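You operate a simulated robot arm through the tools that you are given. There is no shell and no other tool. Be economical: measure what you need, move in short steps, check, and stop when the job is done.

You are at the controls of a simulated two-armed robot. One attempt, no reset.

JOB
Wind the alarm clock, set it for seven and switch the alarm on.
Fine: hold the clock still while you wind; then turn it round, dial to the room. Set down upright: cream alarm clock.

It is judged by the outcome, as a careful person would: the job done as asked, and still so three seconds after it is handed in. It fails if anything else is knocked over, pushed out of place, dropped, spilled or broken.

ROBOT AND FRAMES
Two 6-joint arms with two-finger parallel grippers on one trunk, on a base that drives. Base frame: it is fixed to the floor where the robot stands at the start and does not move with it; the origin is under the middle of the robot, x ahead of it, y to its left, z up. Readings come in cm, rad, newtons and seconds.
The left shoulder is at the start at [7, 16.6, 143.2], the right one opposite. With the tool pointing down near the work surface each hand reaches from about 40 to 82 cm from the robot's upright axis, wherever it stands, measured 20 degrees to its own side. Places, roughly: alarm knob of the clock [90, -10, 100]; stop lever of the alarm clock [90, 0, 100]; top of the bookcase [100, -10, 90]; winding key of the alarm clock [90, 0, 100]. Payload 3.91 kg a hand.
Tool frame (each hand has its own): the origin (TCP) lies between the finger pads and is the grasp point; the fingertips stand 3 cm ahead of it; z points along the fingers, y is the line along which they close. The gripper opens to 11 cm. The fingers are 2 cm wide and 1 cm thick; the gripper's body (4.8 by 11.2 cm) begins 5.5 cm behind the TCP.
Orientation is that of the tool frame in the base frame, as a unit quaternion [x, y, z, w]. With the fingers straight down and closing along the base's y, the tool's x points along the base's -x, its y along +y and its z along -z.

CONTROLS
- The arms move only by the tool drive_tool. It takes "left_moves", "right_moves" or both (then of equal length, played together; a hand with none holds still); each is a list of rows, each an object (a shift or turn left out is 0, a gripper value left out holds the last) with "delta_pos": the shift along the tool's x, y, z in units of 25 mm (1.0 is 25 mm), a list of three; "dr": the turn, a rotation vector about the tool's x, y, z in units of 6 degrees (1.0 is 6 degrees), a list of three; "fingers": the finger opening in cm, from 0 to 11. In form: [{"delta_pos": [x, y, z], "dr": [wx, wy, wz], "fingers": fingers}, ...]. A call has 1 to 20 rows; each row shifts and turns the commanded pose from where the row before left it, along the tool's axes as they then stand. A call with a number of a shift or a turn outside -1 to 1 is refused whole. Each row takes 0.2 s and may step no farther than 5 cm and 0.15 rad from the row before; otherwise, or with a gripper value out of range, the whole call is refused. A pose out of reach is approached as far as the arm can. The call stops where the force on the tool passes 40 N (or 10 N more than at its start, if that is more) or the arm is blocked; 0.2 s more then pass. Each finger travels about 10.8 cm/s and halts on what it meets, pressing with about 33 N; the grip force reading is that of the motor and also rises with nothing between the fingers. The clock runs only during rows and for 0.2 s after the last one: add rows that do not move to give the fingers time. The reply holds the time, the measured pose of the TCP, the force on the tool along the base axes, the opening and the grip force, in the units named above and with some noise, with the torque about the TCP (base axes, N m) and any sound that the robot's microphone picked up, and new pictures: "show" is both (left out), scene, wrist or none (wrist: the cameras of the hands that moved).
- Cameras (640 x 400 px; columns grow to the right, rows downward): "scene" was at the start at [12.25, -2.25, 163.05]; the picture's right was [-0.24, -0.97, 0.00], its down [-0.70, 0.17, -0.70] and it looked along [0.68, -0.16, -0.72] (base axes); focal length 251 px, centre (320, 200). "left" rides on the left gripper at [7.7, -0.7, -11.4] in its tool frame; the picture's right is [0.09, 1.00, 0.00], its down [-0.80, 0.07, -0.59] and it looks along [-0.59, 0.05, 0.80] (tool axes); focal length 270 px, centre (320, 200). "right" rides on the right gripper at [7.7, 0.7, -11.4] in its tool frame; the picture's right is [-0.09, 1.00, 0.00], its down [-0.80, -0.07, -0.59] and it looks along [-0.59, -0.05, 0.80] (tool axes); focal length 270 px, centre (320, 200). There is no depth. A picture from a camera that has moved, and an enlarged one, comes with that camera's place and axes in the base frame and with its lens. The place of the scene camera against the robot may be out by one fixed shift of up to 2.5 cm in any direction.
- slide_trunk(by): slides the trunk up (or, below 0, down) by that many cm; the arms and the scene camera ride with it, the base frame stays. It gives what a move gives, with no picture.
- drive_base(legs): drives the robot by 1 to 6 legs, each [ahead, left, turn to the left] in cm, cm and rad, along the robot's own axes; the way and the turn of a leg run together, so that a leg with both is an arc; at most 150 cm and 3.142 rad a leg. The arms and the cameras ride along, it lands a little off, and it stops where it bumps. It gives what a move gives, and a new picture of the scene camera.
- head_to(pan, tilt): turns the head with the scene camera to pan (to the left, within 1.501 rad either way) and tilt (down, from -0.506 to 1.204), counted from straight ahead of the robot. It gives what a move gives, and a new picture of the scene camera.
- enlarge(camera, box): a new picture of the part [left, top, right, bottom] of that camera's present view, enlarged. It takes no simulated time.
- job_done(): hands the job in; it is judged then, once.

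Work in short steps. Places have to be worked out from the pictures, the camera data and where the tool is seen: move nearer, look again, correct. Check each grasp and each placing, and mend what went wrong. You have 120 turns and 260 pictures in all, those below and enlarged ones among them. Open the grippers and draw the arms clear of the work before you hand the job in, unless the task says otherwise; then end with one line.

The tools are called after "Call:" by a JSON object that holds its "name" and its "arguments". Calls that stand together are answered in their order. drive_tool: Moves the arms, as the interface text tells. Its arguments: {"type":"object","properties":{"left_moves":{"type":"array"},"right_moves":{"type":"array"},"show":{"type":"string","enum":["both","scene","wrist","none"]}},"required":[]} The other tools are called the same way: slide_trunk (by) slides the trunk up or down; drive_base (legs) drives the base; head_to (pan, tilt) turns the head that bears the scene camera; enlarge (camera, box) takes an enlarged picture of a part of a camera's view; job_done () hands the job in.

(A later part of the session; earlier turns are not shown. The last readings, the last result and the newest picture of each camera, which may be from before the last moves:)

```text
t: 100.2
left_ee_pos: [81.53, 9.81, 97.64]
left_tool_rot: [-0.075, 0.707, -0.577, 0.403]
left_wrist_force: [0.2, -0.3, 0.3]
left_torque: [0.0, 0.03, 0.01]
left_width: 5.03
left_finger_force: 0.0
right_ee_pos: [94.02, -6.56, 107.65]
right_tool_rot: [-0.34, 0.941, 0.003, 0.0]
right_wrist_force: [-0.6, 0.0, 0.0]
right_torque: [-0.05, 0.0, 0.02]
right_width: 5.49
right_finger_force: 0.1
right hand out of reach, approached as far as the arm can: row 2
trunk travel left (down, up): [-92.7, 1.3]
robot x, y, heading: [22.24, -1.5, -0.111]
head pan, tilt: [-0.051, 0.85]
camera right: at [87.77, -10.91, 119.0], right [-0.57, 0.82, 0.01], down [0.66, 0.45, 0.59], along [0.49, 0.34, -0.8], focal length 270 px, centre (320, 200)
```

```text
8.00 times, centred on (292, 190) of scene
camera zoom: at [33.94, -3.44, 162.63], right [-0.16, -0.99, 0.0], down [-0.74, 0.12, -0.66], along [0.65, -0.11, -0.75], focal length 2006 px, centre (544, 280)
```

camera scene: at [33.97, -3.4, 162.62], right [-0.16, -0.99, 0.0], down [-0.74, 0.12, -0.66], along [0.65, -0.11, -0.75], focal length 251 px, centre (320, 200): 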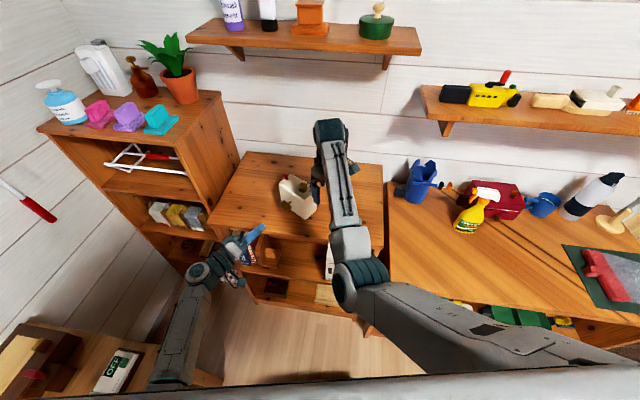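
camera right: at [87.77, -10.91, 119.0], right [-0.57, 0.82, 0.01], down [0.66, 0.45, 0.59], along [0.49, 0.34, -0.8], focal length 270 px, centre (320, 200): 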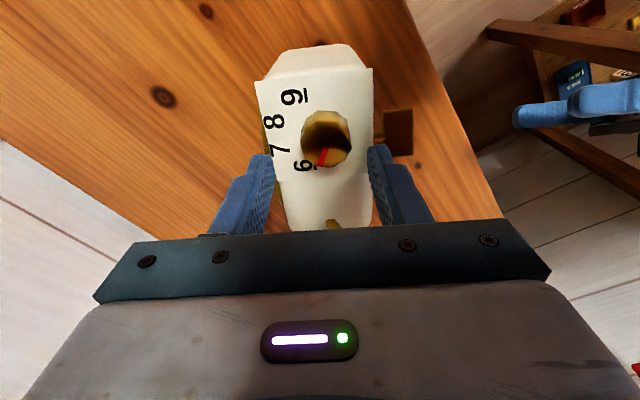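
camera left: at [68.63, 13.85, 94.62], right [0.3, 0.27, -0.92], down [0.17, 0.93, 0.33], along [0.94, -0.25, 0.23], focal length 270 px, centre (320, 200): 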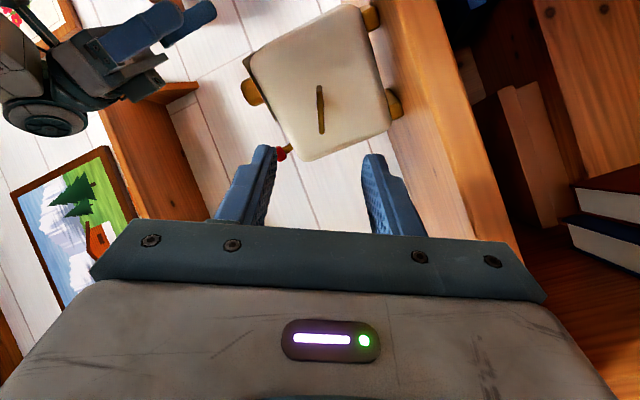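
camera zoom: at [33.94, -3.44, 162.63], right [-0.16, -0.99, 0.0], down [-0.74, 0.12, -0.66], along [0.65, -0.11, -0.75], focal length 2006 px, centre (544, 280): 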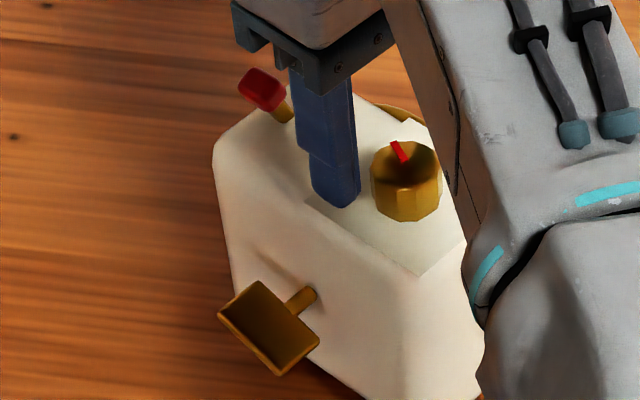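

Slight overshoot; correct by +0.5 cm in x and +0.4 cm in y, then lower so the fingertips flank the knob.

Call:
{"name": "drive_tool", "arguments": {"right_moves": [{"delta_pos": [0.2, 0.17, 0]}, {"delta_pos": [0, 0, 0.4]}, {"delta_pos": [0, 0, 0.35]}, {"delta_pos": [0, 0, 0.2]}], "show": "wrist"}}

Call:
{"name": "enlarge", "arguments": {"camera": "scene", "box": [260, 165, 324, 215]}}

Call:
{"name": "enlarge", "arguments": {"camera": "right", "box": [252, 80, 396, 240]}}

```text
t: 101.2
left_ee_pos: [81.33, 9.88, 97.96]
left_tool_rot: [-0.074, 0.706, -0.577, 0.404]
left_wrist_force: [1.0, 0.8, 0.1]
left_torque: [-0.02, 0.03, -0.01]
left_width: 5.0
left_finger_force: 0.1
right_ee_pos: [93.15, -6.64, 105.92]
right_tool_rot: [-0.338, 0.941, 0.0, 0.005]
right_wrist_force: [9.3, -0.8, 37.0]
right_torque: [0.01, 0.11, -0.06]
right_width: 5.49
right_finger_force: 0.1
trunk travel left (down, up): [-92.7, 1.3]
robot x, y, heading: [22.11, -1.58, -0.118]
head pan, tilt: [-0.051, 0.85]
camera right: at [86.75, -10.99, 117.29], right [-0.57, 0.82, 0.0], down [0.66, 0.45, 0.6], along [0.5, 0.34, -0.8], focal length 270 px, centre (320, 200)
```

right: 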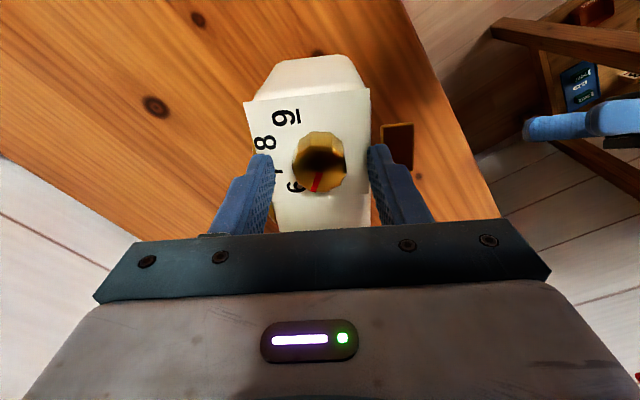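

```text
8.00 times, centred on (292, 190) of scene
camera zoom: at [33.38, -3.36, 162.75], right [-0.16, -0.99, 0.0], down [-0.74, 0.12, -0.66], along [0.65, -0.11, -0.75], focal length 2006 px, centre (544, 280)
```

zoom: 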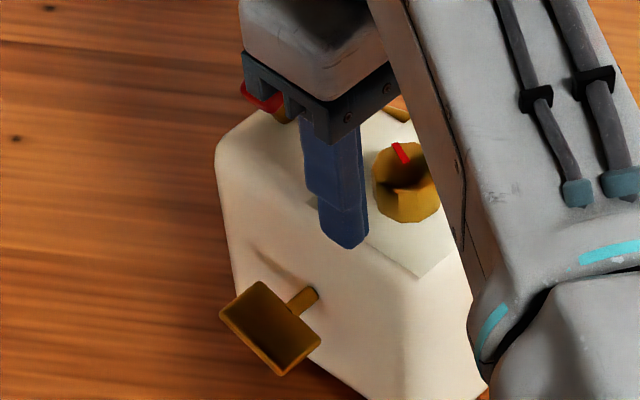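

```text
2.50 times, centred on (324, 160) of right
camera zoom: at [86.75, -10.99, 117.29], right [-0.57, 0.82, 0.0], down [0.66, 0.45, 0.6], along [0.5, 0.34, -0.8], focal length 676 px, centre (310, 300)
```

zoom: 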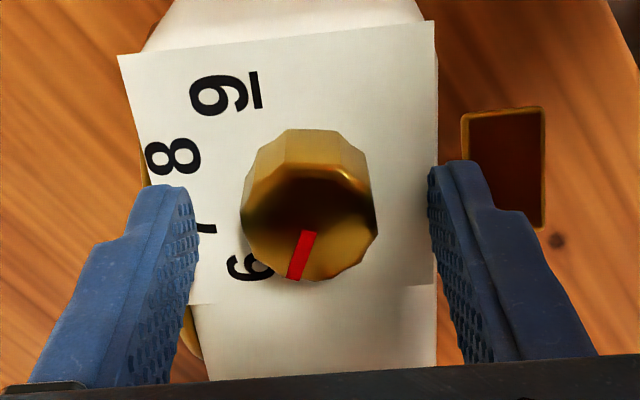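

Contact of 37 N: the fingertips touch the clock's top (so it's at z≈102.8). The knob is now centred between the fingers, so I raise 4 mm and close on the knob.

Call:
{"name": "drive_tool", "arguments": {"right_moves": [{"delta_pos": [0, 0, -0.2]}, {"fingers": 4.5}, {"fingers": 3.5}, {"fingers": 2.8}, {"fingers": 2.3}, {"fingers": 2.3}], "show": "none"}}

Call:
{"name": "enlarge", "arguments": {"camera": "right", "box": [252, 80, 396, 240]}}

Call:
{"name": "enlarge", "arguments": {"camera": "scene", "box": [260, 165, 324, 215]}}

```text
t: 102.6
left_ee_pos: [81.3, 9.75, 97.95]
left_tool_rot: [-0.074, 0.706, -0.577, 0.404]
left_wrist_force: [0.2, 0.0, -0.3]
left_torque: [0.01, 0.0, 0.02]
left_width: 5.0
left_finger_force: 0.0
right_ee_pos: [93.03, -6.83, 105.96]
right_tool_rot: [-0.339, 0.941, 0.002, 0.001]
right_wrist_force: [6.6, -5.7, 27.9]
right_torque: [-0.82, -0.49, -0.02]
right_width: 3.36
right_finger_force: 10.6
trunk travel left (down, up): [-92.7, 1.3]
robot x, y, heading: [21.72, -1.25, -0.116]
head pan, tilt: [-0.051, 0.85]
```

```text
2.50 times, centred on (324, 160) of right
camera zoom: at [86.71, -11.17, 117.35], right [-0.57, 0.82, 0.0], down [0.66, 0.45, 0.6], along [0.49, 0.34, -0.8], focal length 676 px, centre (310, 300)
```

zoom: 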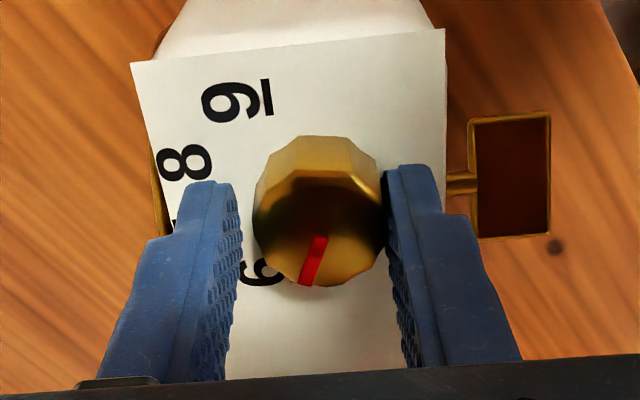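

```text
8.00 times, centred on (292, 190) of scene
camera zoom: at [33.47, -3.53, 162.67], right [-0.16, -0.99, 0.0], down [-0.74, 0.12, -0.66], along [0.65, -0.11, -0.75], focal length 2006 px, centre (544, 280)
```

zoom: 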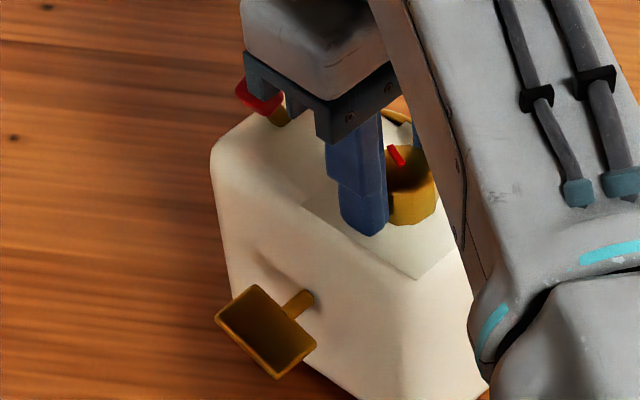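

Still pressing down (28 N); raise 3 mm more and finish closing.

Call:
{"name": "drive_tool", "arguments": {"right_moves": [{"delta_pos": [0, 0, -0.15]}, {}, {"fingers": 2}, {"fingers": 2}], "show": "none"}}

Call:
{"name": "enlarge", "arguments": {"camera": "right", "box": [252, 80, 396, 240]}}

```text
t: 103.6
left_ee_pos: [81.39, 9.98, 97.71]
left_tool_rot: [-0.075, 0.706, -0.577, 0.403]
left_wrist_force: [-0.1, 0.0, 0.1]
left_torque: [0.0, 0.0, 0.0]
left_width: 5.03
left_finger_force: 0.0
right_ee_pos: [92.94, -6.68, 105.97]
right_tool_rot: [-0.339, 0.941, 0.003, -0.002]
right_wrist_force: [-5.0, -0.1, 7.2]
right_torque: [-0.06, 0.08, -0.03]
right_width: 2.78
right_finger_force: 32.7
trunk travel left (down, up): [-92.7, 1.3]
robot x, y, heading: [21.82, -1.22, -0.118]
head pan, tilt: [-0.051, 0.85]
```

```text
2.50 times, centred on (324, 160) of right
camera zoom: at [86.69, -11.0, 117.41], right [-0.57, 0.82, 0.01], down [0.66, 0.45, 0.59], along [0.48, 0.34, -0.81], focal length 676 px, centre (310, 300)
```

zoom: 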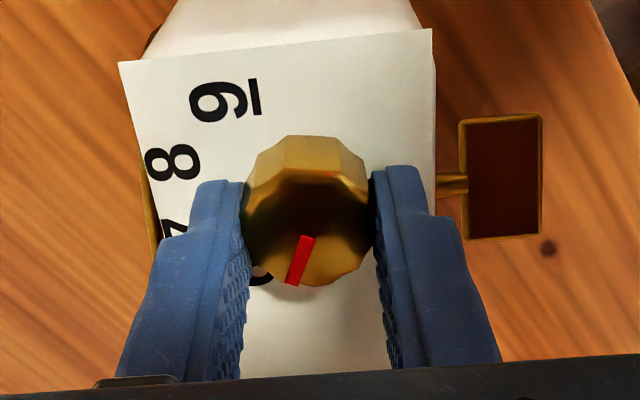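

Knob gripped. Turn clockwise 36°, then check whether the clock stays and the mark moves.

Call:
{"name": "drive_tool", "arguments": {"right_moves": [{"dr": [0, 0, 1]}, {"dr": [0, 0, 1]}, {"dr": [0, 0, 1]}, {"dr": [0, 0, 1]}, {"dr": [0, 0, 1]}, {"dr": [0, 0, 1]}, {}], "show": "none"}}

Call:
{"name": "enlarge", "arguments": {"camera": "right", "box": [252, 80, 396, 240]}}

Call:
{"name": "enlarge", "arguments": {"camera": "scene", "box": [260, 165, 324, 215]}}

```text
t: 105.2
left_ee_pos: [81.53, 9.86, 97.69]
left_tool_rot: [-0.077, 0.707, -0.576, 0.402]
left_wrist_force: [0.0, 0.8, 0.2]
left_torque: [0.0, 0.0, -0.01]
left_width: 4.99
left_finger_force: 0.1
right_ee_pos: [93.16, -6.62, 106.08]
right_tool_rot: [-0.031, 1.0, 0.001, -0.003]
right_wrist_force: [0.7, 0.1, 0.3]
right_torque: [-0.05, 0.05, -0.01]
right_width: 2.78
right_finger_force: 33.4
trunk travel left (down, up): [-92.7, 1.3]
robot x, y, heading: [21.86, -1.3, -0.11]
head pan, tilt: [-0.051, 0.85]
```

```text
2.50 times, centred on (324, 160) of right
camera zoom: at [85.6, -6.44, 117.44], right [0.03, 1.0, 0.0], down [0.81, -0.02, 0.59], along [0.59, -0.01, -0.81], focal length 676 px, centre (310, 300)
```

zoom: 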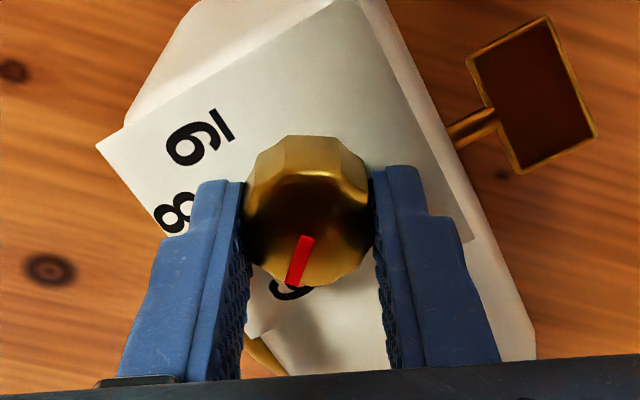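

```text
8.00 times, centred on (292, 190) of scene
camera zoom: at [33.96, -3.43, 162.62], right [-0.16, -0.99, 0.0], down [-0.74, 0.12, -0.66], along [0.65, -0.11, -0.75], focal length 2006 px, centre (544, 280)
```

zoom: 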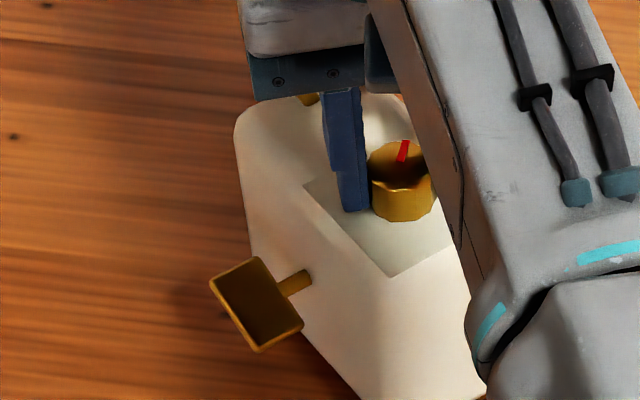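

Mark moved to about 6 while the clock slid ~11° along. Continue 36° more and check.

Call:
{"name": "drive_tool", "arguments": {"right_moves": [{"dr": [0, 0, 1]}, {"dr": [0, 0, 1]}, {"dr": [0, 0, 1]}, {"dr": [0, 0, 1]}, {"dr": [0, 0, 1]}, {"dr": [0, 0, 1]}, {}], "show": "none"}}

Call:
{"name": "enlarge", "arguments": {"camera": "right", "box": [252, 80, 396, 240]}}

Call:
{"name": "enlarge", "arguments": {"camera": "scene", "box": [260, 165, 324, 215]}}

```text
t: 106.8
left_ee_pos: [81.67, 9.83, 97.71]
left_tool_rot: [-0.076, 0.706, -0.577, 0.403]
left_wrist_force: [0.6, -0.2, 0.4]
left_torque: [0.02, 0.0, 0.04]
left_width: 5.02
left_finger_force: 0.0
right_ee_pos: [93.17, -6.73, 105.96]
right_tool_rot: [0.279, 0.96, 0.001, -0.003]
right_wrist_force: [-0.1, -0.3, -0.2]
right_torque: [-0.04, -0.12, -0.03]
right_width: 2.75
right_finger_force: 33.2
trunk travel left (down, up): [-92.7, 1.3]
robot x, y, heading: [21.93, -1.54, -0.114]
head pan, tilt: [-0.051, 0.85]
```

```text
2.50 times, centred on (324, 160) of right
camera zoom: at [87.2, -1.99, 117.45], right [0.61, 0.79, 0.0], down [0.64, -0.49, 0.59], along [0.47, -0.36, -0.81], focal length 676 px, centre (310, 300)
```

zoom: 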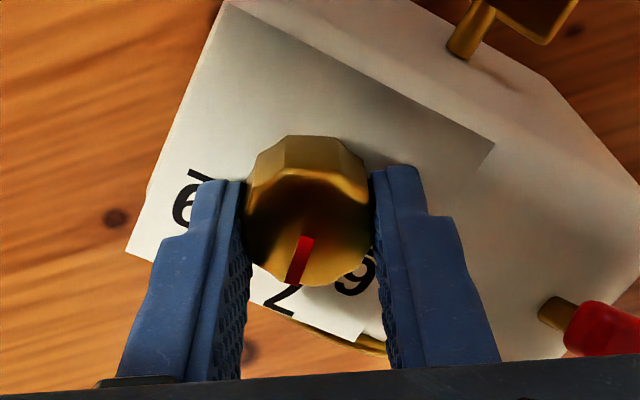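

```text
8.00 times, centred on (292, 190) of scene
camera zoom: at [34.0, -3.42, 162.62], right [-0.16, -0.99, 0.0], down [-0.74, 0.12, -0.66], along [0.65, -0.11, -0.75], focal length 2006 px, centre (544, 280)
```

zoom: 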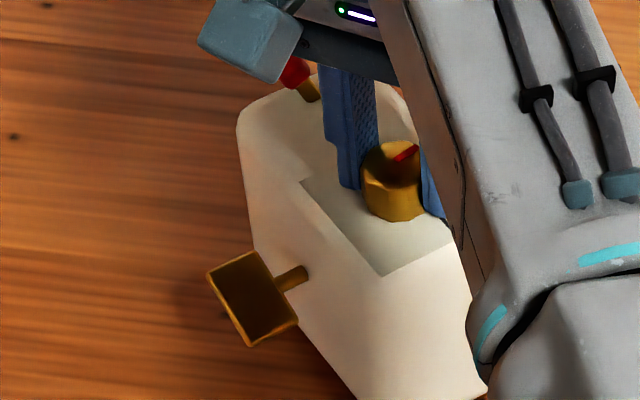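

The mark now points about at 7. Release the knob, rise, and look unobstructed.

Call:
{"name": "drive_tool", "arguments": {"right_moves": [{"fingers": 3.5}, {"fingers": 5}, {"fingers": 6}, {"delta_pos": [0, 0, -0.6]}, {"delta_pos": [0, 0, -0.6]}, {"delta_pos": [0.4, 0, -0.2]}], "show": "wrist"}}

Call:
{"name": "enlarge", "arguments": {"camera": "right", "box": [240, 70, 400, 240]}}

Call:
{"name": "enlarge", "arguments": {"camera": "scene", "box": [260, 165, 324, 215]}}

```text
t: 108.2
left_ee_pos: [81.51, 9.94, 97.66]
left_tool_rot: [-0.076, 0.707, -0.576, 0.403]
left_wrist_force: [0.3, 0.0, 0.1]
left_torque: [0.03, -0.03, 0.02]
left_width: 4.99
left_finger_force: 0.0
right_ee_pos: [93.09, -7.43, 109.34]
right_tool_rot: [0.278, 0.961, 0.002, -0.003]
right_wrist_force: [0.3, 0.0, 0.2]
right_torque: [0.03, -0.03, -0.02]
right_width: 5.98
right_finger_force: 0.1
right hand out of reach, approached as far as the arm can: row 5, 6
trunk travel left (down, up): [-92.7, 1.3]
robot x, y, heading: [21.95, -1.15, -0.109]
head pan, tilt: [-0.051, 0.85]
camera right: at [87.08, -2.64, 120.77], right [0.61, 0.79, 0.0], down [0.64, -0.49, 0.59], along [0.47, -0.36, -0.81], focal length 270 px, centre (320, 200)
```

right: 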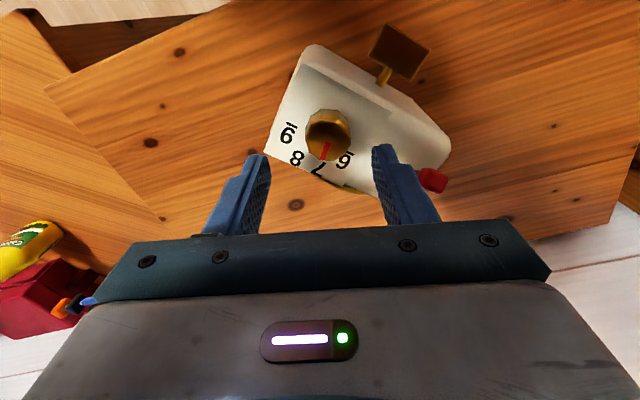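

```text
2.35 times, centred on (320, 155) of right
camera zoom: at [87.08, -2.64, 120.77], right [0.61, 0.79, 0.0], down [0.64, -0.49, 0.59], along [0.47, -0.36, -0.81], focal length 636 px, centre (320, 306)
```

zoom: 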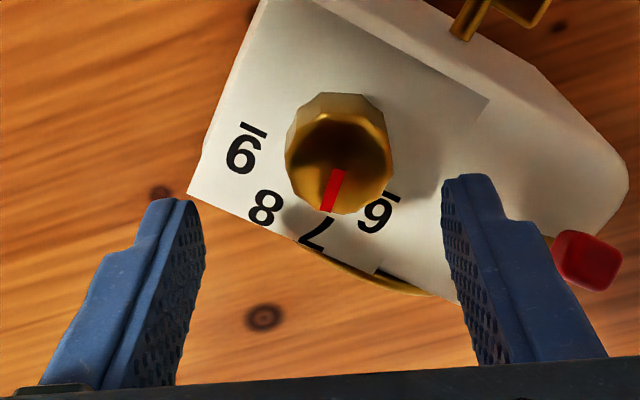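

```text
8.00 times, centred on (292, 190) of scene
camera zoom: at [33.92, -3.43, 162.63], right [-0.16, -0.99, 0.0], down [-0.74, 0.12, -0.66], along [0.65, -0.11, -0.75], focal length 2006 px, centre (544, 280)
```

zoom: 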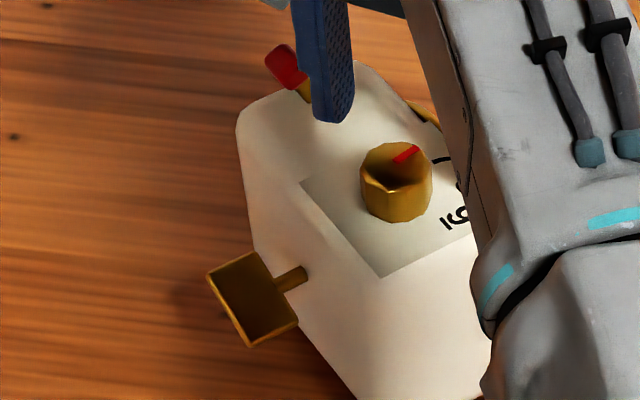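

Alarm mark reads 7 (within ~3°). Next the lever: it leans toward the clock's back; pushing it needs the clock held. I'll re-grip the clock at the knob end with the right hand (align yaw, lower astride), and push the lever toward the dial with the left.

Call:
{"name": "drive_tool", "arguments": {"right_moves": [{"dr": [0, 0, -1], "fingers": 8}, {"dr": [0, 0, -1], "fingers": 10}, {"dr": [0, 0, -1], "fingers": 11}, {"dr": [0, 0, -1]}, {"dr": [0, 0, -1]}, {"dr": [0, 0, -1]}, {"dr": [0, 0, -1]}, {"dr": [0, 0, -1]}, {"dr": [0, 0, -1]}, {"dr": [0, 0, -0.5]}, {}], "show": "wrist"}}

```text
t: 110.6
left_ee_pos: [81.6, 9.87, 97.71]
left_tool_rot: [-0.075, 0.707, -0.576, 0.403]
left_wrist_force: [1.2, -0.1, 1.2]
left_torque: [0.01, -0.02, 0.02]
left_width: 5.01
left_finger_force: 0.1
right_ee_pos: [93.25, -7.27, 109.36]
right_tool_rot: [-0.214, 0.977, 0.002, -0.002]
right_wrist_force: [0.1, -0.1, 0.2]
right_torque: [0.01, 0.0, 0.0]
right_width: 11.0
right_finger_force: 0.0
trunk travel left (down, up): [-92.7, 1.3]
robot x, y, heading: [21.73, -1.21, -0.113]
head pan, tilt: [-0.051, 0.85]
camera right: at [86.11, -9.83, 120.77], right [-0.34, 0.94, 0.01], down [0.76, 0.27, 0.59], along [0.56, 0.2, -0.81], focal length 270 px, centre (320, 200)
```

right: 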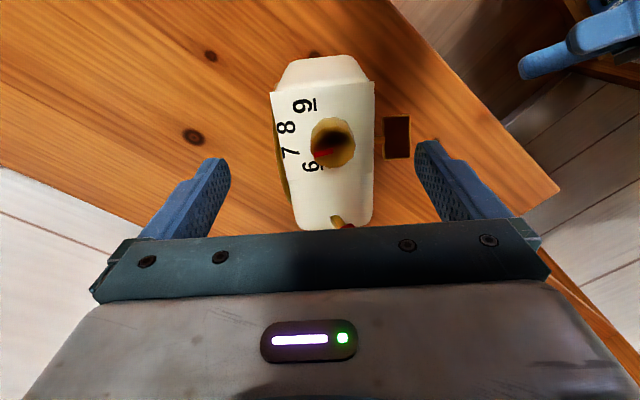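

The mark clearly points at 7. Shift to the right end and lower astride the body.

Call:
{"name": "drive_tool", "arguments": {"right_moves": [{"delta_pos": [0.52, 0.25, 0]}, {"delta_pos": [0, 0, 0.8]}, {"delta_pos": [0, 0, 0.8]}, {"delta_pos": [0, 0, 0.8]}, {"delta_pos": [0, 0, 0.8]}], "show": "wrist"}}

Call:
{"name": "enlarge", "arguments": {"camera": "scene", "box": [250, 155, 340, 225]}}

```text
t: 111.8
left_ee_pos: [81.73, 9.95, 97.64]
left_tool_rot: [-0.077, 0.707, -0.576, 0.403]
left_wrist_force: [0.2, -0.6, -0.5]
left_torque: [-0.03, -0.02, 0.01]
left_width: 5.04
left_finger_force: 0.0
right_ee_pos: [92.03, -7.98, 101.19]
right_tool_rot: [-0.213, 0.977, 0.002, -0.003]
right_wrist_force: [0.5, -0.1, -0.2]
right_torque: [0.02, 0.01, 0.01]
right_width: 11.0
right_finger_force: 0.1
right hand out of reach, approached as far as the arm can: row 1
trunk travel left (down, up): [-92.7, 1.3]
robot x, y, heading: [21.71, -1.22, -0.117]
head pan, tilt: [-0.051, 0.85]
camera right: at [84.97, -10.46, 112.67], right [-0.34, 0.94, 0.01], down [0.76, 0.27, 0.59], along [0.56, 0.2, -0.81], focal length 270 px, centre (320, 200)
```

right: 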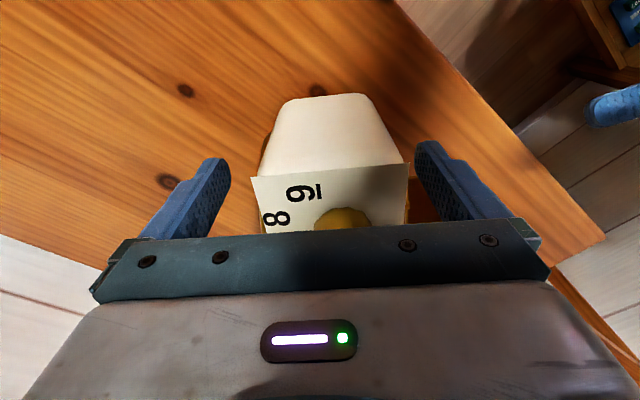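

```text
5.71 times, centred on (295, 190) of scene
camera zoom: at [33.97, -3.44, 162.63], right [-0.16, -0.99, 0.0], down [-0.74, 0.12, -0.66], along [0.65, -0.11, -0.75], focal length 1433 px, centre (463, 257)
```

zoom: 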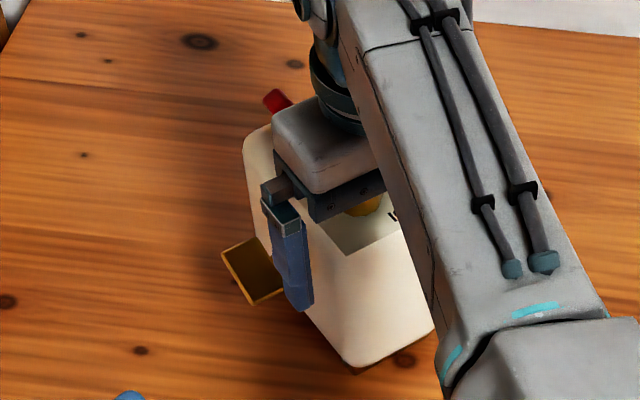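

Astride without contact. Close on the body.

Call:
{"name": "drive_tool", "arguments": {"right_moves": [{"fingers": 9}, {"fingers": 8}, {"fingers": 7}, {"fingers": 6}, {"fingers": 5}, {"fingers": 5}], "left_moves": [{"delta_pos": [0, 0, -0.3], "fingers": 3}, {"fingers": 1}, {"fingers": 0}, {}, {}, {}], "show": "scene"}}

Call:
{"name": "enlarge", "arguments": {"camera": "scene", "box": [250, 155, 340, 225]}}

```text
t: 113.2
left_ee_pos: [80.95, 10.41, 97.64]
left_tool_rot: [-0.076, 0.707, -0.577, 0.402]
left_wrist_force: [0.0, 0.2, -0.3]
left_torque: [0.0, -0.02, 0.01]
left_width: 0.0
left_finger_force: 32.7
right_ee_pos: [92.14, -7.92, 101.44]
right_tool_rot: [-0.214, 0.977, 0.003, -0.002]
right_wrist_force: [-0.5, 2.2, 1.2]
right_torque: [0.11, -0.08, 0.14]
right_width: 7.24
right_finger_force: 33.0
trunk travel left (down, up): [-92.7, 1.3]
robot x, y, heading: [21.89, -1.18, -0.109]
head pan, tilt: [-0.051, 0.85]
camera scene: at [33.9, -3.37, 162.63], right [-0.16, -0.99, 0.0], down [-0.74, 0.12, -0.66], along [0.65, -0.11, -0.75], focal length 251 px, centre (320, 200)
```

scene: 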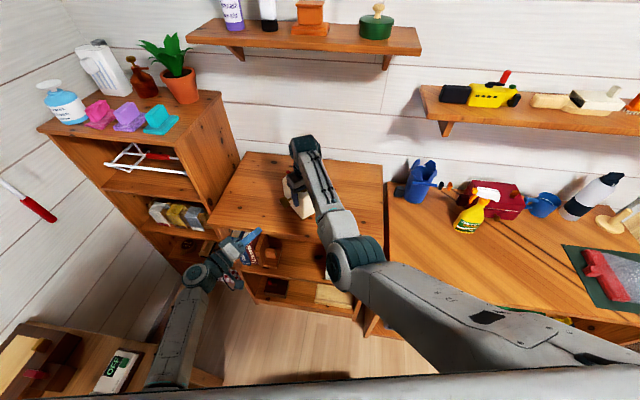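

```text
5.71 times, centred on (295, 190) of scene
camera zoom: at [33.9, -3.37, 162.63], right [-0.16, -0.99, 0.0], down [-0.74, 0.12, -0.66], along [0.65, -0.11, -0.75], focal length 1433 px, centre (463, 257)
```

zoom: 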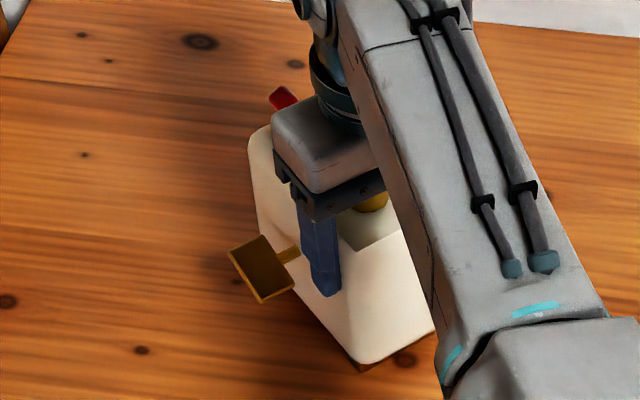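

Clock held. Raise the closed left hand to lever height and bring it to ~3 cm behind the lever (from the clock's back side).

Call:
{"name": "drive_tool", "arguments": {"left_moves": [{"delta_pos": [-0.48, -0.88, 0]}, {"delta_pos": [-0.48, -0.88, 0]}, {"delta_pos": [-0.46, -0.84, 0]}, {"delta_pos": [-0.325, 0.166, 0.95]}, {"delta_pos": [-0.325, 0.166, 0.95]}, {"delta_pos": [-0.325, 0.166, 0.95]}, {"delta_pos": [-0.325, 0.166, 0.95]}, {"delta_pos": [-0.325, 0.166, 0.95]}], "show": "both"}}

Call:
{"name": "enlarge", "arguments": {"camera": "scene", "box": [250, 145, 340, 215]}}

```text
t: 115.0
left_ee_pos: [92.74, 4.04, 104.83]
left_tool_rot: [-0.075, 0.707, -0.577, 0.403]
left_wrist_force: [0.1, -0.2, 1.2]
left_torque: [0.0, 0.02, 0.02]
left_width: 0.0
left_finger_force: 32.9
right_ee_pos: [92.22, -7.97, 101.39]
right_tool_rot: [-0.214, 0.977, 0.003, -0.001]
right_wrist_force: [-0.5, 0.7, -0.3]
right_torque: [-0.15, 0.14, 0.03]
right_width: 7.24
right_finger_force: 33.5
trunk travel left (down, up): [-92.7, 1.3]
robot x, y, heading: [21.67, -1.17, -0.106]
head pan, tilt: [-0.051, 0.85]
camera scene: at [33.95, -3.47, 162.63], right [-0.16, -0.99, 0.0], down [-0.74, 0.12, -0.66], along [0.65, -0.11, -0.75], focal length 251 px, centre (320, 200)
camera left: at [79.69, 8.13, 101.75], right [0.3, 0.27, -0.91], down [0.17, 0.93, 0.33], along [0.94, -0.25, 0.23], focal length 270 px, centre (320, 200)
```

scene: 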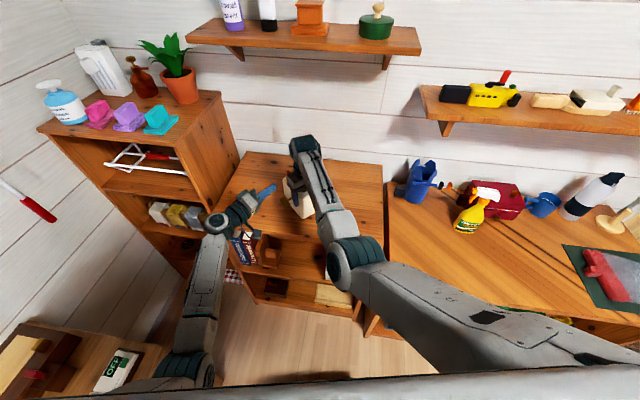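
left: 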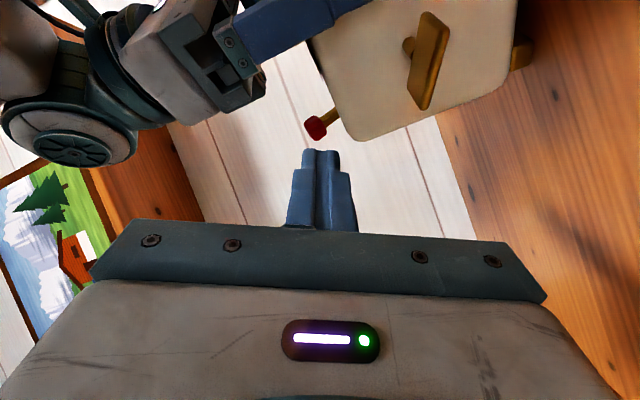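

```text
5.71 times, centred on (295, 180) of scene
camera zoom: at [33.95, -3.47, 162.63], right [-0.16, -0.99, 0.0], down [-0.74, 0.12, -0.66], along [0.65, -0.11, -0.75], focal length 1433 px, centre (463, 314)
```

zoom: 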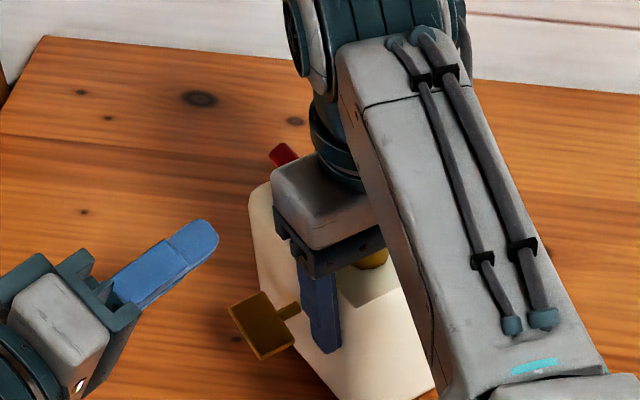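

Lever cap located at ~[100, −3.3, 105.3]. Shift sideways 2.6 cm along the clock, then approach along the dial direction to just short of the cap.

Call:
{"name": "drive_tool", "arguments": {"left_moves": [{"delta_pos": [-0.5, 0.19, 0.15]}, {"delta_pos": [-0.44, 0.18, 0.14]}, {"delta_pos": [0.18, -0.11, 0.7]}, {"delta_pos": [0.18, -0.1, 0.7]}, {"delta_pos": [0.1, -0.06, 0.4]}], "show": "wrist"}}

Call:
{"name": "enlarge", "arguments": {"camera": "scene", "box": [260, 155, 324, 205]}}

```text
t: 116.2
left_ee_pos: [96.63, 1.04, 105.2]
left_tool_rot: [-0.075, 0.707, -0.577, 0.403]
left_wrist_force: [0.1, -1.0, -0.2]
left_torque: [0.0, -0.01, 0.02]
left_width: 0.01
left_finger_force: 32.8
right_ee_pos: [92.09, -7.82, 101.41]
right_tool_rot: [-0.213, 0.977, 0.002, -0.002]
right_wrist_force: [-1.1, 0.9, 0.5]
right_torque: [0.0, -0.03, 0.09]
right_width: 7.23
right_finger_force: 33.0
trunk travel left (down, up): [-92.7, 1.3]
robot x, y, heading: [21.65, -1.08, -0.115]
head pan, tilt: [-0.051, 0.85]
camera left: at [83.64, 5.02, 102.29], right [0.3, 0.27, -0.92], down [0.17, 0.93, 0.33], along [0.94, -0.25, 0.23], focal length 270 px, centre (320, 200)
```

left: 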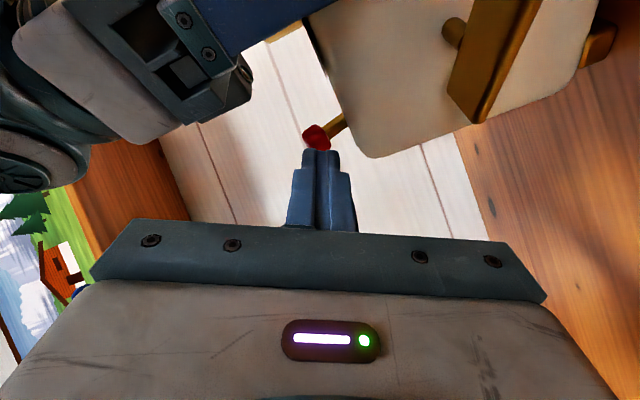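

```text
8.00 times, centred on (292, 180) of scene
camera zoom: at [33.91, -3.42, 162.63], right [-0.16, -0.99, 0.0], down [-0.74, 0.12, -0.66], along [0.65, -0.11, -0.75], focal length 2006 px, centre (544, 360)
```

zoom: 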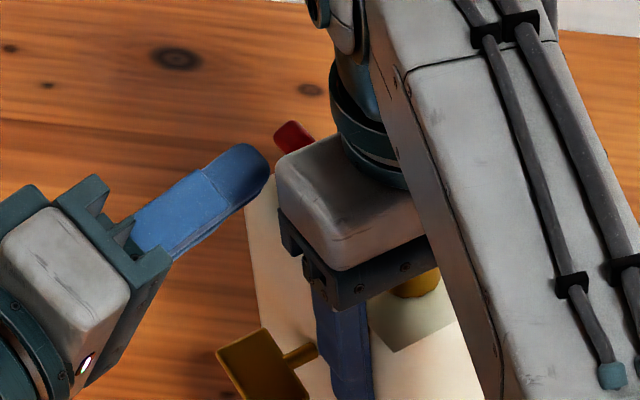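

Tip is ~1.5 cm from the cap. Push along the dial direction 4 cm in small steps, raised slightly.

Call:
{"name": "drive_tool", "arguments": {"left_moves": [{"delta_pos": [0.0, -0.14, 0.24]}, {"delta_pos": [0.06, -0.036, 0.24]}, {"delta_pos": [0.06, -0.036, 0.24]}, {"delta_pos": [0.06, -0.036, 0.24]}, {"delta_pos": [0.06, -0.036, 0.24]}], "show": "wrist"}}

Call:
{"name": "enlarge", "arguments": {"camera": "scene", "box": [260, 155, 324, 205]}}

```text
t: 117.4
left_ee_pos: [97.89, -1.68, 105.85]
left_tool_rot: [-0.076, 0.707, -0.576, 0.403]
left_wrist_force: [0.2, 0.9, -0.2]
left_torque: [0.0, 0.0, -0.02]
left_width: 0.0
left_finger_force: 33.2
right_ee_pos: [92.02, -7.91, 101.25]
right_tool_rot: [-0.214, 0.977, 0.002, -0.001]
right_wrist_force: [-0.2, 1.6, 0.7]
right_torque: [0.05, -0.09, 0.08]
right_width: 7.24
right_finger_force: 33.0
trunk travel left (down, up): [-92.7, 1.3]
robot x, y, heading: [21.73, -1.21, -0.111]
head pan, tilt: [-0.051, 0.85]
camera left: at [85.02, 2.36, 102.71], right [0.3, 0.27, -0.91], down [0.17, 0.93, 0.33], along [0.94, -0.25, 0.23], focal length 270 px, centre (320, 200)
```

left: 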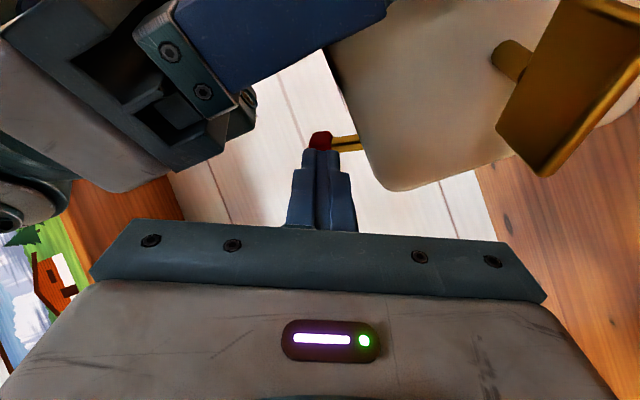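

```text
8.00 times, centred on (292, 180) of scene
camera zoom: at [33.92, -3.4, 162.63], right [-0.16, -0.99, 0.0], down [-0.74, 0.12, -0.66], along [0.65, -0.11, -0.75], focal length 2006 px, centre (544, 360)
```

zoom: 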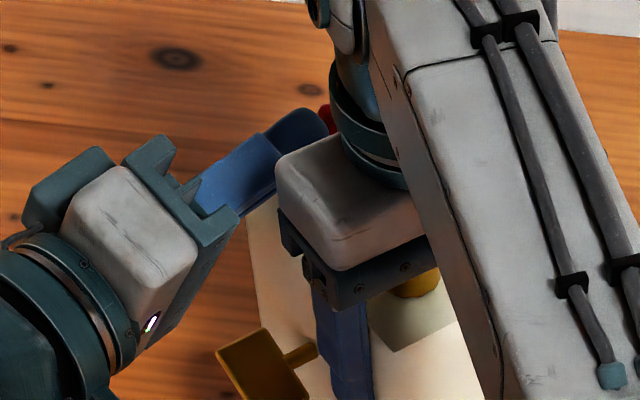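

The lever moves with the finger, forces near zero. Continue 2 cm until it stops.

Call:
{"name": "drive_tool", "arguments": {"left_moves": [{"delta_pos": [0.06, -0.036, 0.24]}, {"delta_pos": [0.06, -0.036, 0.24]}, {"delta_pos": [0.05, -0.03, 0.2]}, {}], "show": "wrist"}}

Call:
{"name": "enlarge", "arguments": {"camera": "scene", "box": [260, 155, 324, 205]}}

```text
t: 118.4
left_ee_pos: [98.84, -3.16, 105.78]
left_tool_rot: [-0.076, 0.706, -0.576, 0.405]
left_wrist_force: [2.5, 35.6, 6.3]
left_torque: [-0.32, -0.24, -0.2]
left_width: 0.01
left_finger_force: 32.8
right_ee_pos: [92.06, -8.12, 101.37]
right_tool_rot: [-0.212, 0.977, 0.0, -0.002]
right_wrist_force: [-2.5, -32.7, -0.1]
right_torque: [1.86, -0.24, -1.73]
right_width: 7.49
right_finger_force: 32.9
trunk travel left (down, up): [-92.7, 1.3]
robot x, y, heading: [21.95, -0.66, -0.116]
head pan, tilt: [-0.051, 0.85]
camera left: at [85.83, 0.82, 102.77], right [0.3, 0.27, -0.91], down [0.16, 0.93, 0.33], along [0.94, -0.25, 0.23], focal length 270 px, centre (320, 200)
```

left: 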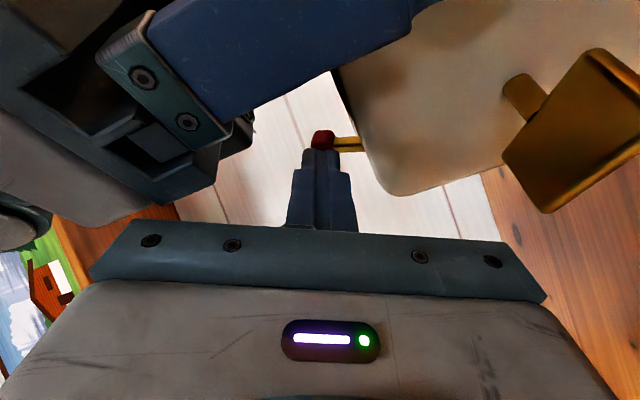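

```text
8.00 times, centred on (292, 180) of scene
camera zoom: at [33.8, -3.36, 162.64], right [-0.16, -0.99, 0.0], down [-0.74, 0.12, -0.66], along [0.65, -0.11, -0.75], focal length 2006 px, centre (544, 360)
```

zoom: 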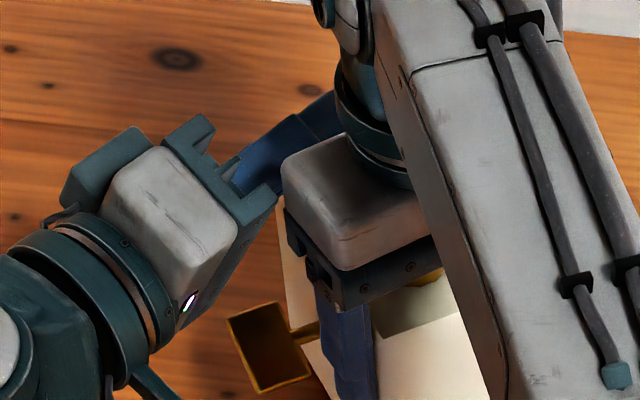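

Hard resistance (35 N): the lever has reached its stop on the dial side. Back off the left hand the same way.

Call:
{"name": "drive_tool", "arguments": {"left_moves": [{"delta_pos": [-0.1, 0.06, -0.4]}, {"delta_pos": [-0.18, 0.1, -0.7]}, {"delta_pos": [-0.18, 0.1, -0.7]}, {"delta_pos": [0, 0, -1]}, {"delta_pos": [0.2, -0.1, -1]}, {"delta_pos": [0.2, -0.1, -1]}, {"delta_pos": [0.2, -0.1, -1]}], "show": "wrist"}}

Call:
{"name": "enlarge", "arguments": {"camera": "scene", "box": [260, 155, 324, 205]}}

Call:
{"name": "enlarge", "arguments": {"camera": "left", "box": [220, 0, 480, 180]}}

```text
t: 120.0
left_ee_pos: [89.0, 7.6, 105.61]
left_tool_rot: [-0.076, 0.706, -0.578, 0.403]
left_wrist_force: [0.1, 0.4, -0.5]
left_torque: [0.03, 0.0, -0.04]
left_width: 0.0
left_finger_force: 32.8
right_ee_pos: [92.03, -7.87, 101.27]
right_tool_rot: [-0.212, 0.977, 0.001, -0.003]
right_wrist_force: [-0.8, -0.6, -0.1]
right_torque: [-0.02, -0.07, 0.02]
right_width: 7.27
right_finger_force: 32.6
trunk travel left (down, up): [-92.7, 1.3]
robot x, y, heading: [22.07, -1.16, -0.113]
head pan, tilt: [-0.051, 0.85]
camera left: at [76.09, 11.57, 102.71], right [0.3, 0.27, -0.92], down [0.17, 0.93, 0.33], along [0.94, -0.25, 0.23], focal length 270 px, centre (320, 200)
```

left: 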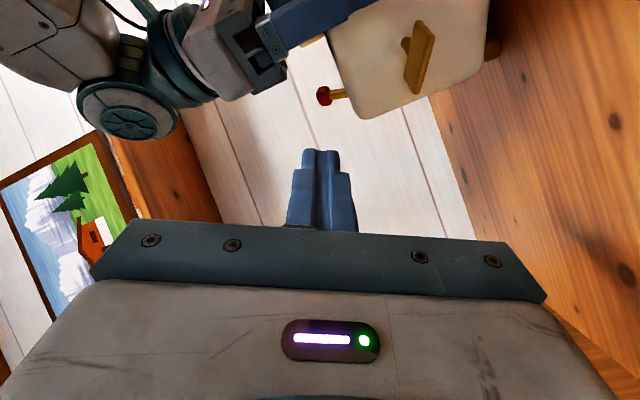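

```text
8.00 times, centred on (292, 180) of scene
camera zoom: at [33.86, -3.29, 162.63], right [-0.16, -0.99, 0.0], down [-0.74, 0.12, -0.66], along [0.65, -0.11, -0.75], focal length 2006 px, centre (544, 360)
```

zoom: 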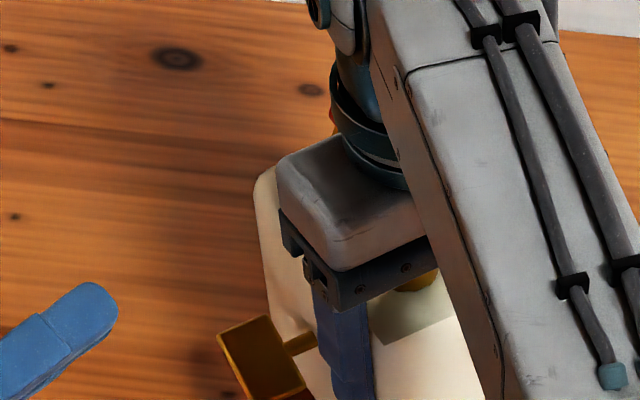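

```text
2.22 times, centred on (350, 90) of left
camera zoom: at [76.09, 11.57, 102.71], right [0.3, 0.27, -0.92], down [0.17, 0.93, 0.33], along [0.94, -0.25, 0.23], focal length 601 px, centre (253, 444)
```

zoom: 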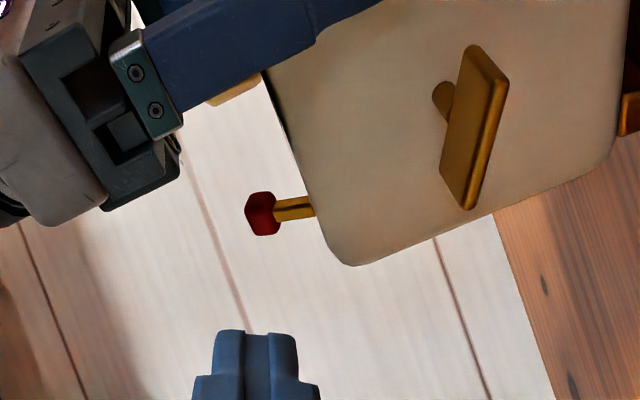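

Lever is now over on the dial side and stays there. Next: move the left hand clear, lift the clock 1.2 cm with the right and start turning it clockwise.

Call:
{"name": "drive_tool", "arguments": {"left_moves": [{"delta_pos": [0, 0, -1]}, {"delta_pos": [0, 0, -1]}, {}, {}, {}, {}, {}, {}, {}, {}, {}, {}, {}, {}], "right_moves": [{}, {"delta_pos": [0, 0, -0.25]}, {"delta_pos": [0, 0, -0.25]}, {"dr": [0, 0, 1]}, {"dr": [0, 0, 1]}, {"dr": [0, 0, 1]}, {"dr": [0, 0, 1]}, {"dr": [0, 0, 1]}, {"dr": [0, 0, 1]}, {"dr": [0, 0, 1]}, {"dr": [0, 0, 1]}, {"dr": [0, 0, 1]}, {"dr": [0, 0, 1]}, {"dr": [0, 0, 1]}], "show": "both"}}

Call:
{"name": "enlarge", "arguments": {"camera": "scene", "box": [250, 145, 340, 215]}}

```text
t: 123.0
left_ee_pos: [85.92, 11.23, 105.76]
left_tool_rot: [-0.076, 0.707, -0.577, 0.403]
left_wrist_force: [0.2, 0.2, 0.2]
left_torque: [-0.01, -0.01, 0.04]
left_width: 0.01
left_finger_force: 32.7
right_ee_pos: [92.28, -8.07, 102.47]
right_tool_rot: [0.353, 0.936, 0.002, -0.002]
right_wrist_force: [0.0, 0.1, -4.4]
right_torque: [0.12, 0.15, 0.01]
right_width: 7.24
right_finger_force: 32.4
trunk travel left (down, up): [-92.7, 1.3]
robot x, y, heading: [22.29, -1.05, -0.115]
head pan, tilt: [-0.051, 0.85]
camera scene: at [34.02, -3.42, 162.62], right [-0.16, -0.99, 0.0], down [-0.74, 0.12, -0.66], along [0.65, -0.11, -0.75], focal length 251 px, centre (320, 200)
camera right: at [87.06, -2.37, 113.89], right [0.73, 0.69, 0.0], down [0.56, -0.59, 0.59], along [0.41, -0.43, -0.81], focal length 270 px, centre (320, 200)
camera left: at [72.88, 15.21, 102.75], right [0.3, 0.27, -0.92], down [0.17, 0.93, 0.33], along [0.94, -0.25, 0.23], focal length 270 px, centre (320, 200)
```

scene: 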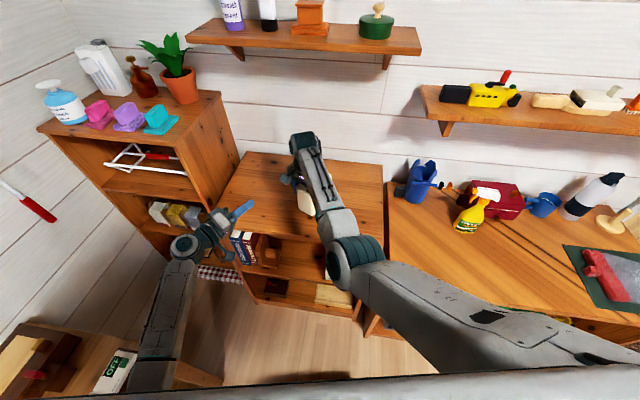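
right: 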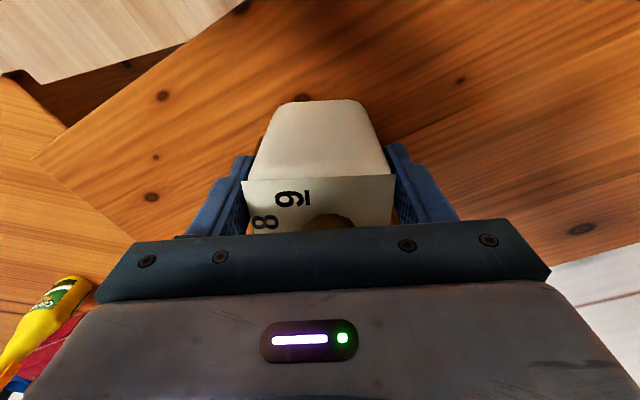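
left: 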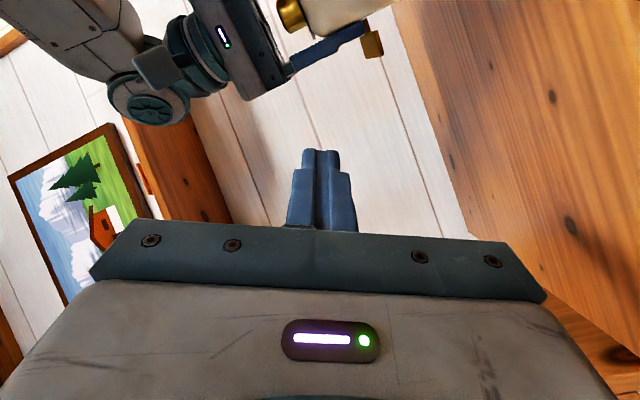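

```text
5.71 times, centred on (295, 180) of scene
camera zoom: at [34.02, -3.42, 162.62], right [-0.16, -0.99, 0.0], down [-0.74, 0.12, -0.66], along [0.65, -0.11, -0.75], focal length 1433 px, centre (463, 314)
```

zoom: 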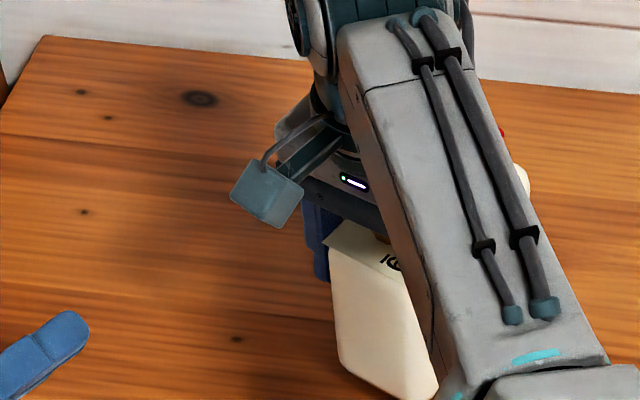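

Turning works well and level. Continue 64° more.

Call:
{"name": "drive_tool", "arguments": {"right_moves": [{"dr": [0, 0, 1]}, {"dr": [0, 0, 1]}, {"dr": [0, 0, 1]}, {"dr": [0, 0, 1]}, {"dr": [0, 0, 1]}, {"dr": [0, 0, 1]}, {"dr": [0, 0, 1]}, {"dr": [0, 0, 1]}, {"dr": [0, 0, 1]}, {"dr": [0, 0, 1]}, {"dr": [0, 0, 0.65]}, {}], "show": "both"}}

Call:
{"name": "enlarge", "arguments": {"camera": "scene", "box": [260, 145, 350, 215]}}

```text
t: 125.6
left_ee_pos: [85.83, 11.36, 105.7]
left_tool_rot: [-0.074, 0.707, -0.577, 0.402]
left_wrist_force: [-0.8, -1.0, 0.3]
left_torque: [0.0, 0.0, 0.01]
left_width: 0.0
left_finger_force: 33.3
right_ee_pos: [92.41, -8.04, 102.35]
right_tool_rot: [0.795, 0.607, 0.0, -0.002]
right_wrist_force: [0.6, 0.1, -3.9]
right_torque: [0.18, -0.05, 0.03]
right_width: 7.24
right_finger_force: 33.5
trunk travel left (down, up): [-92.7, 1.3]
robot x, y, heading: [21.94, -0.95, -0.116]
head pan, tilt: [-0.051, 0.85]
camera scene: at [34.02, -3.43, 162.62], right [-0.16, -0.99, 0.0], down [-0.74, 0.12, -0.66], along [0.65, -0.11, -0.75], focal length 251 px, centre (320, 200)
camera right: at [95.17, -0.73, 113.74], right [0.94, -0.35, -0.01], down [-0.28, -0.76, 0.59], along [-0.21, -0.55, -0.81], focal length 270 px, centre (320, 200)
```

scene: 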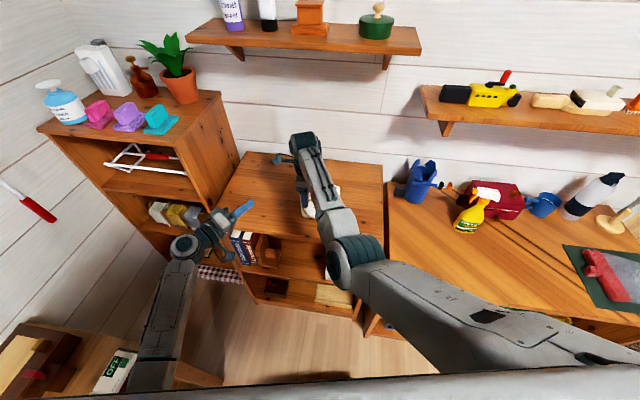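
right: 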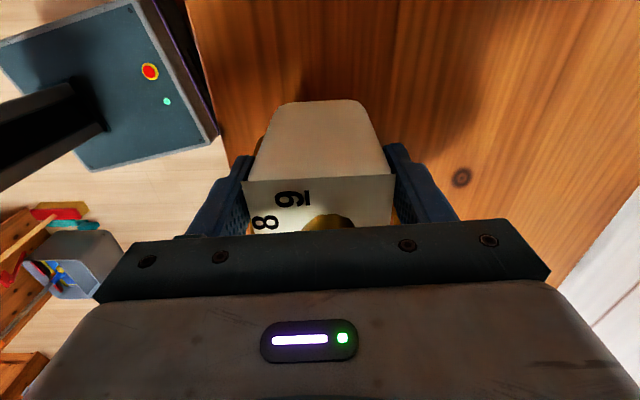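

```text
5.71 times, centred on (305, 180) of scene
camera zoom: at [34.02, -3.43, 162.62], right [-0.16, -0.99, 0.0], down [-0.74, 0.12, -0.66], along [0.65, -0.11, -0.75], focal length 1433 px, centre (406, 314)
```

zoom: 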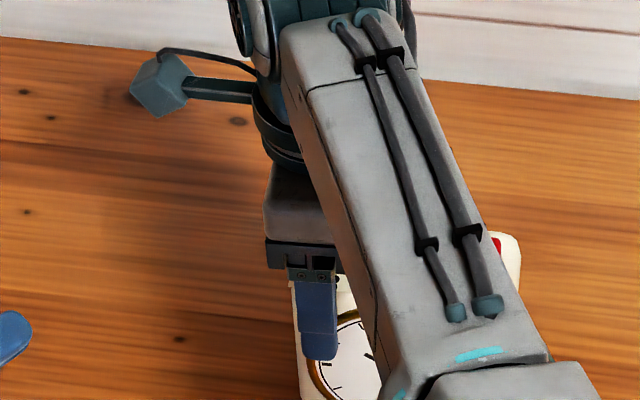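

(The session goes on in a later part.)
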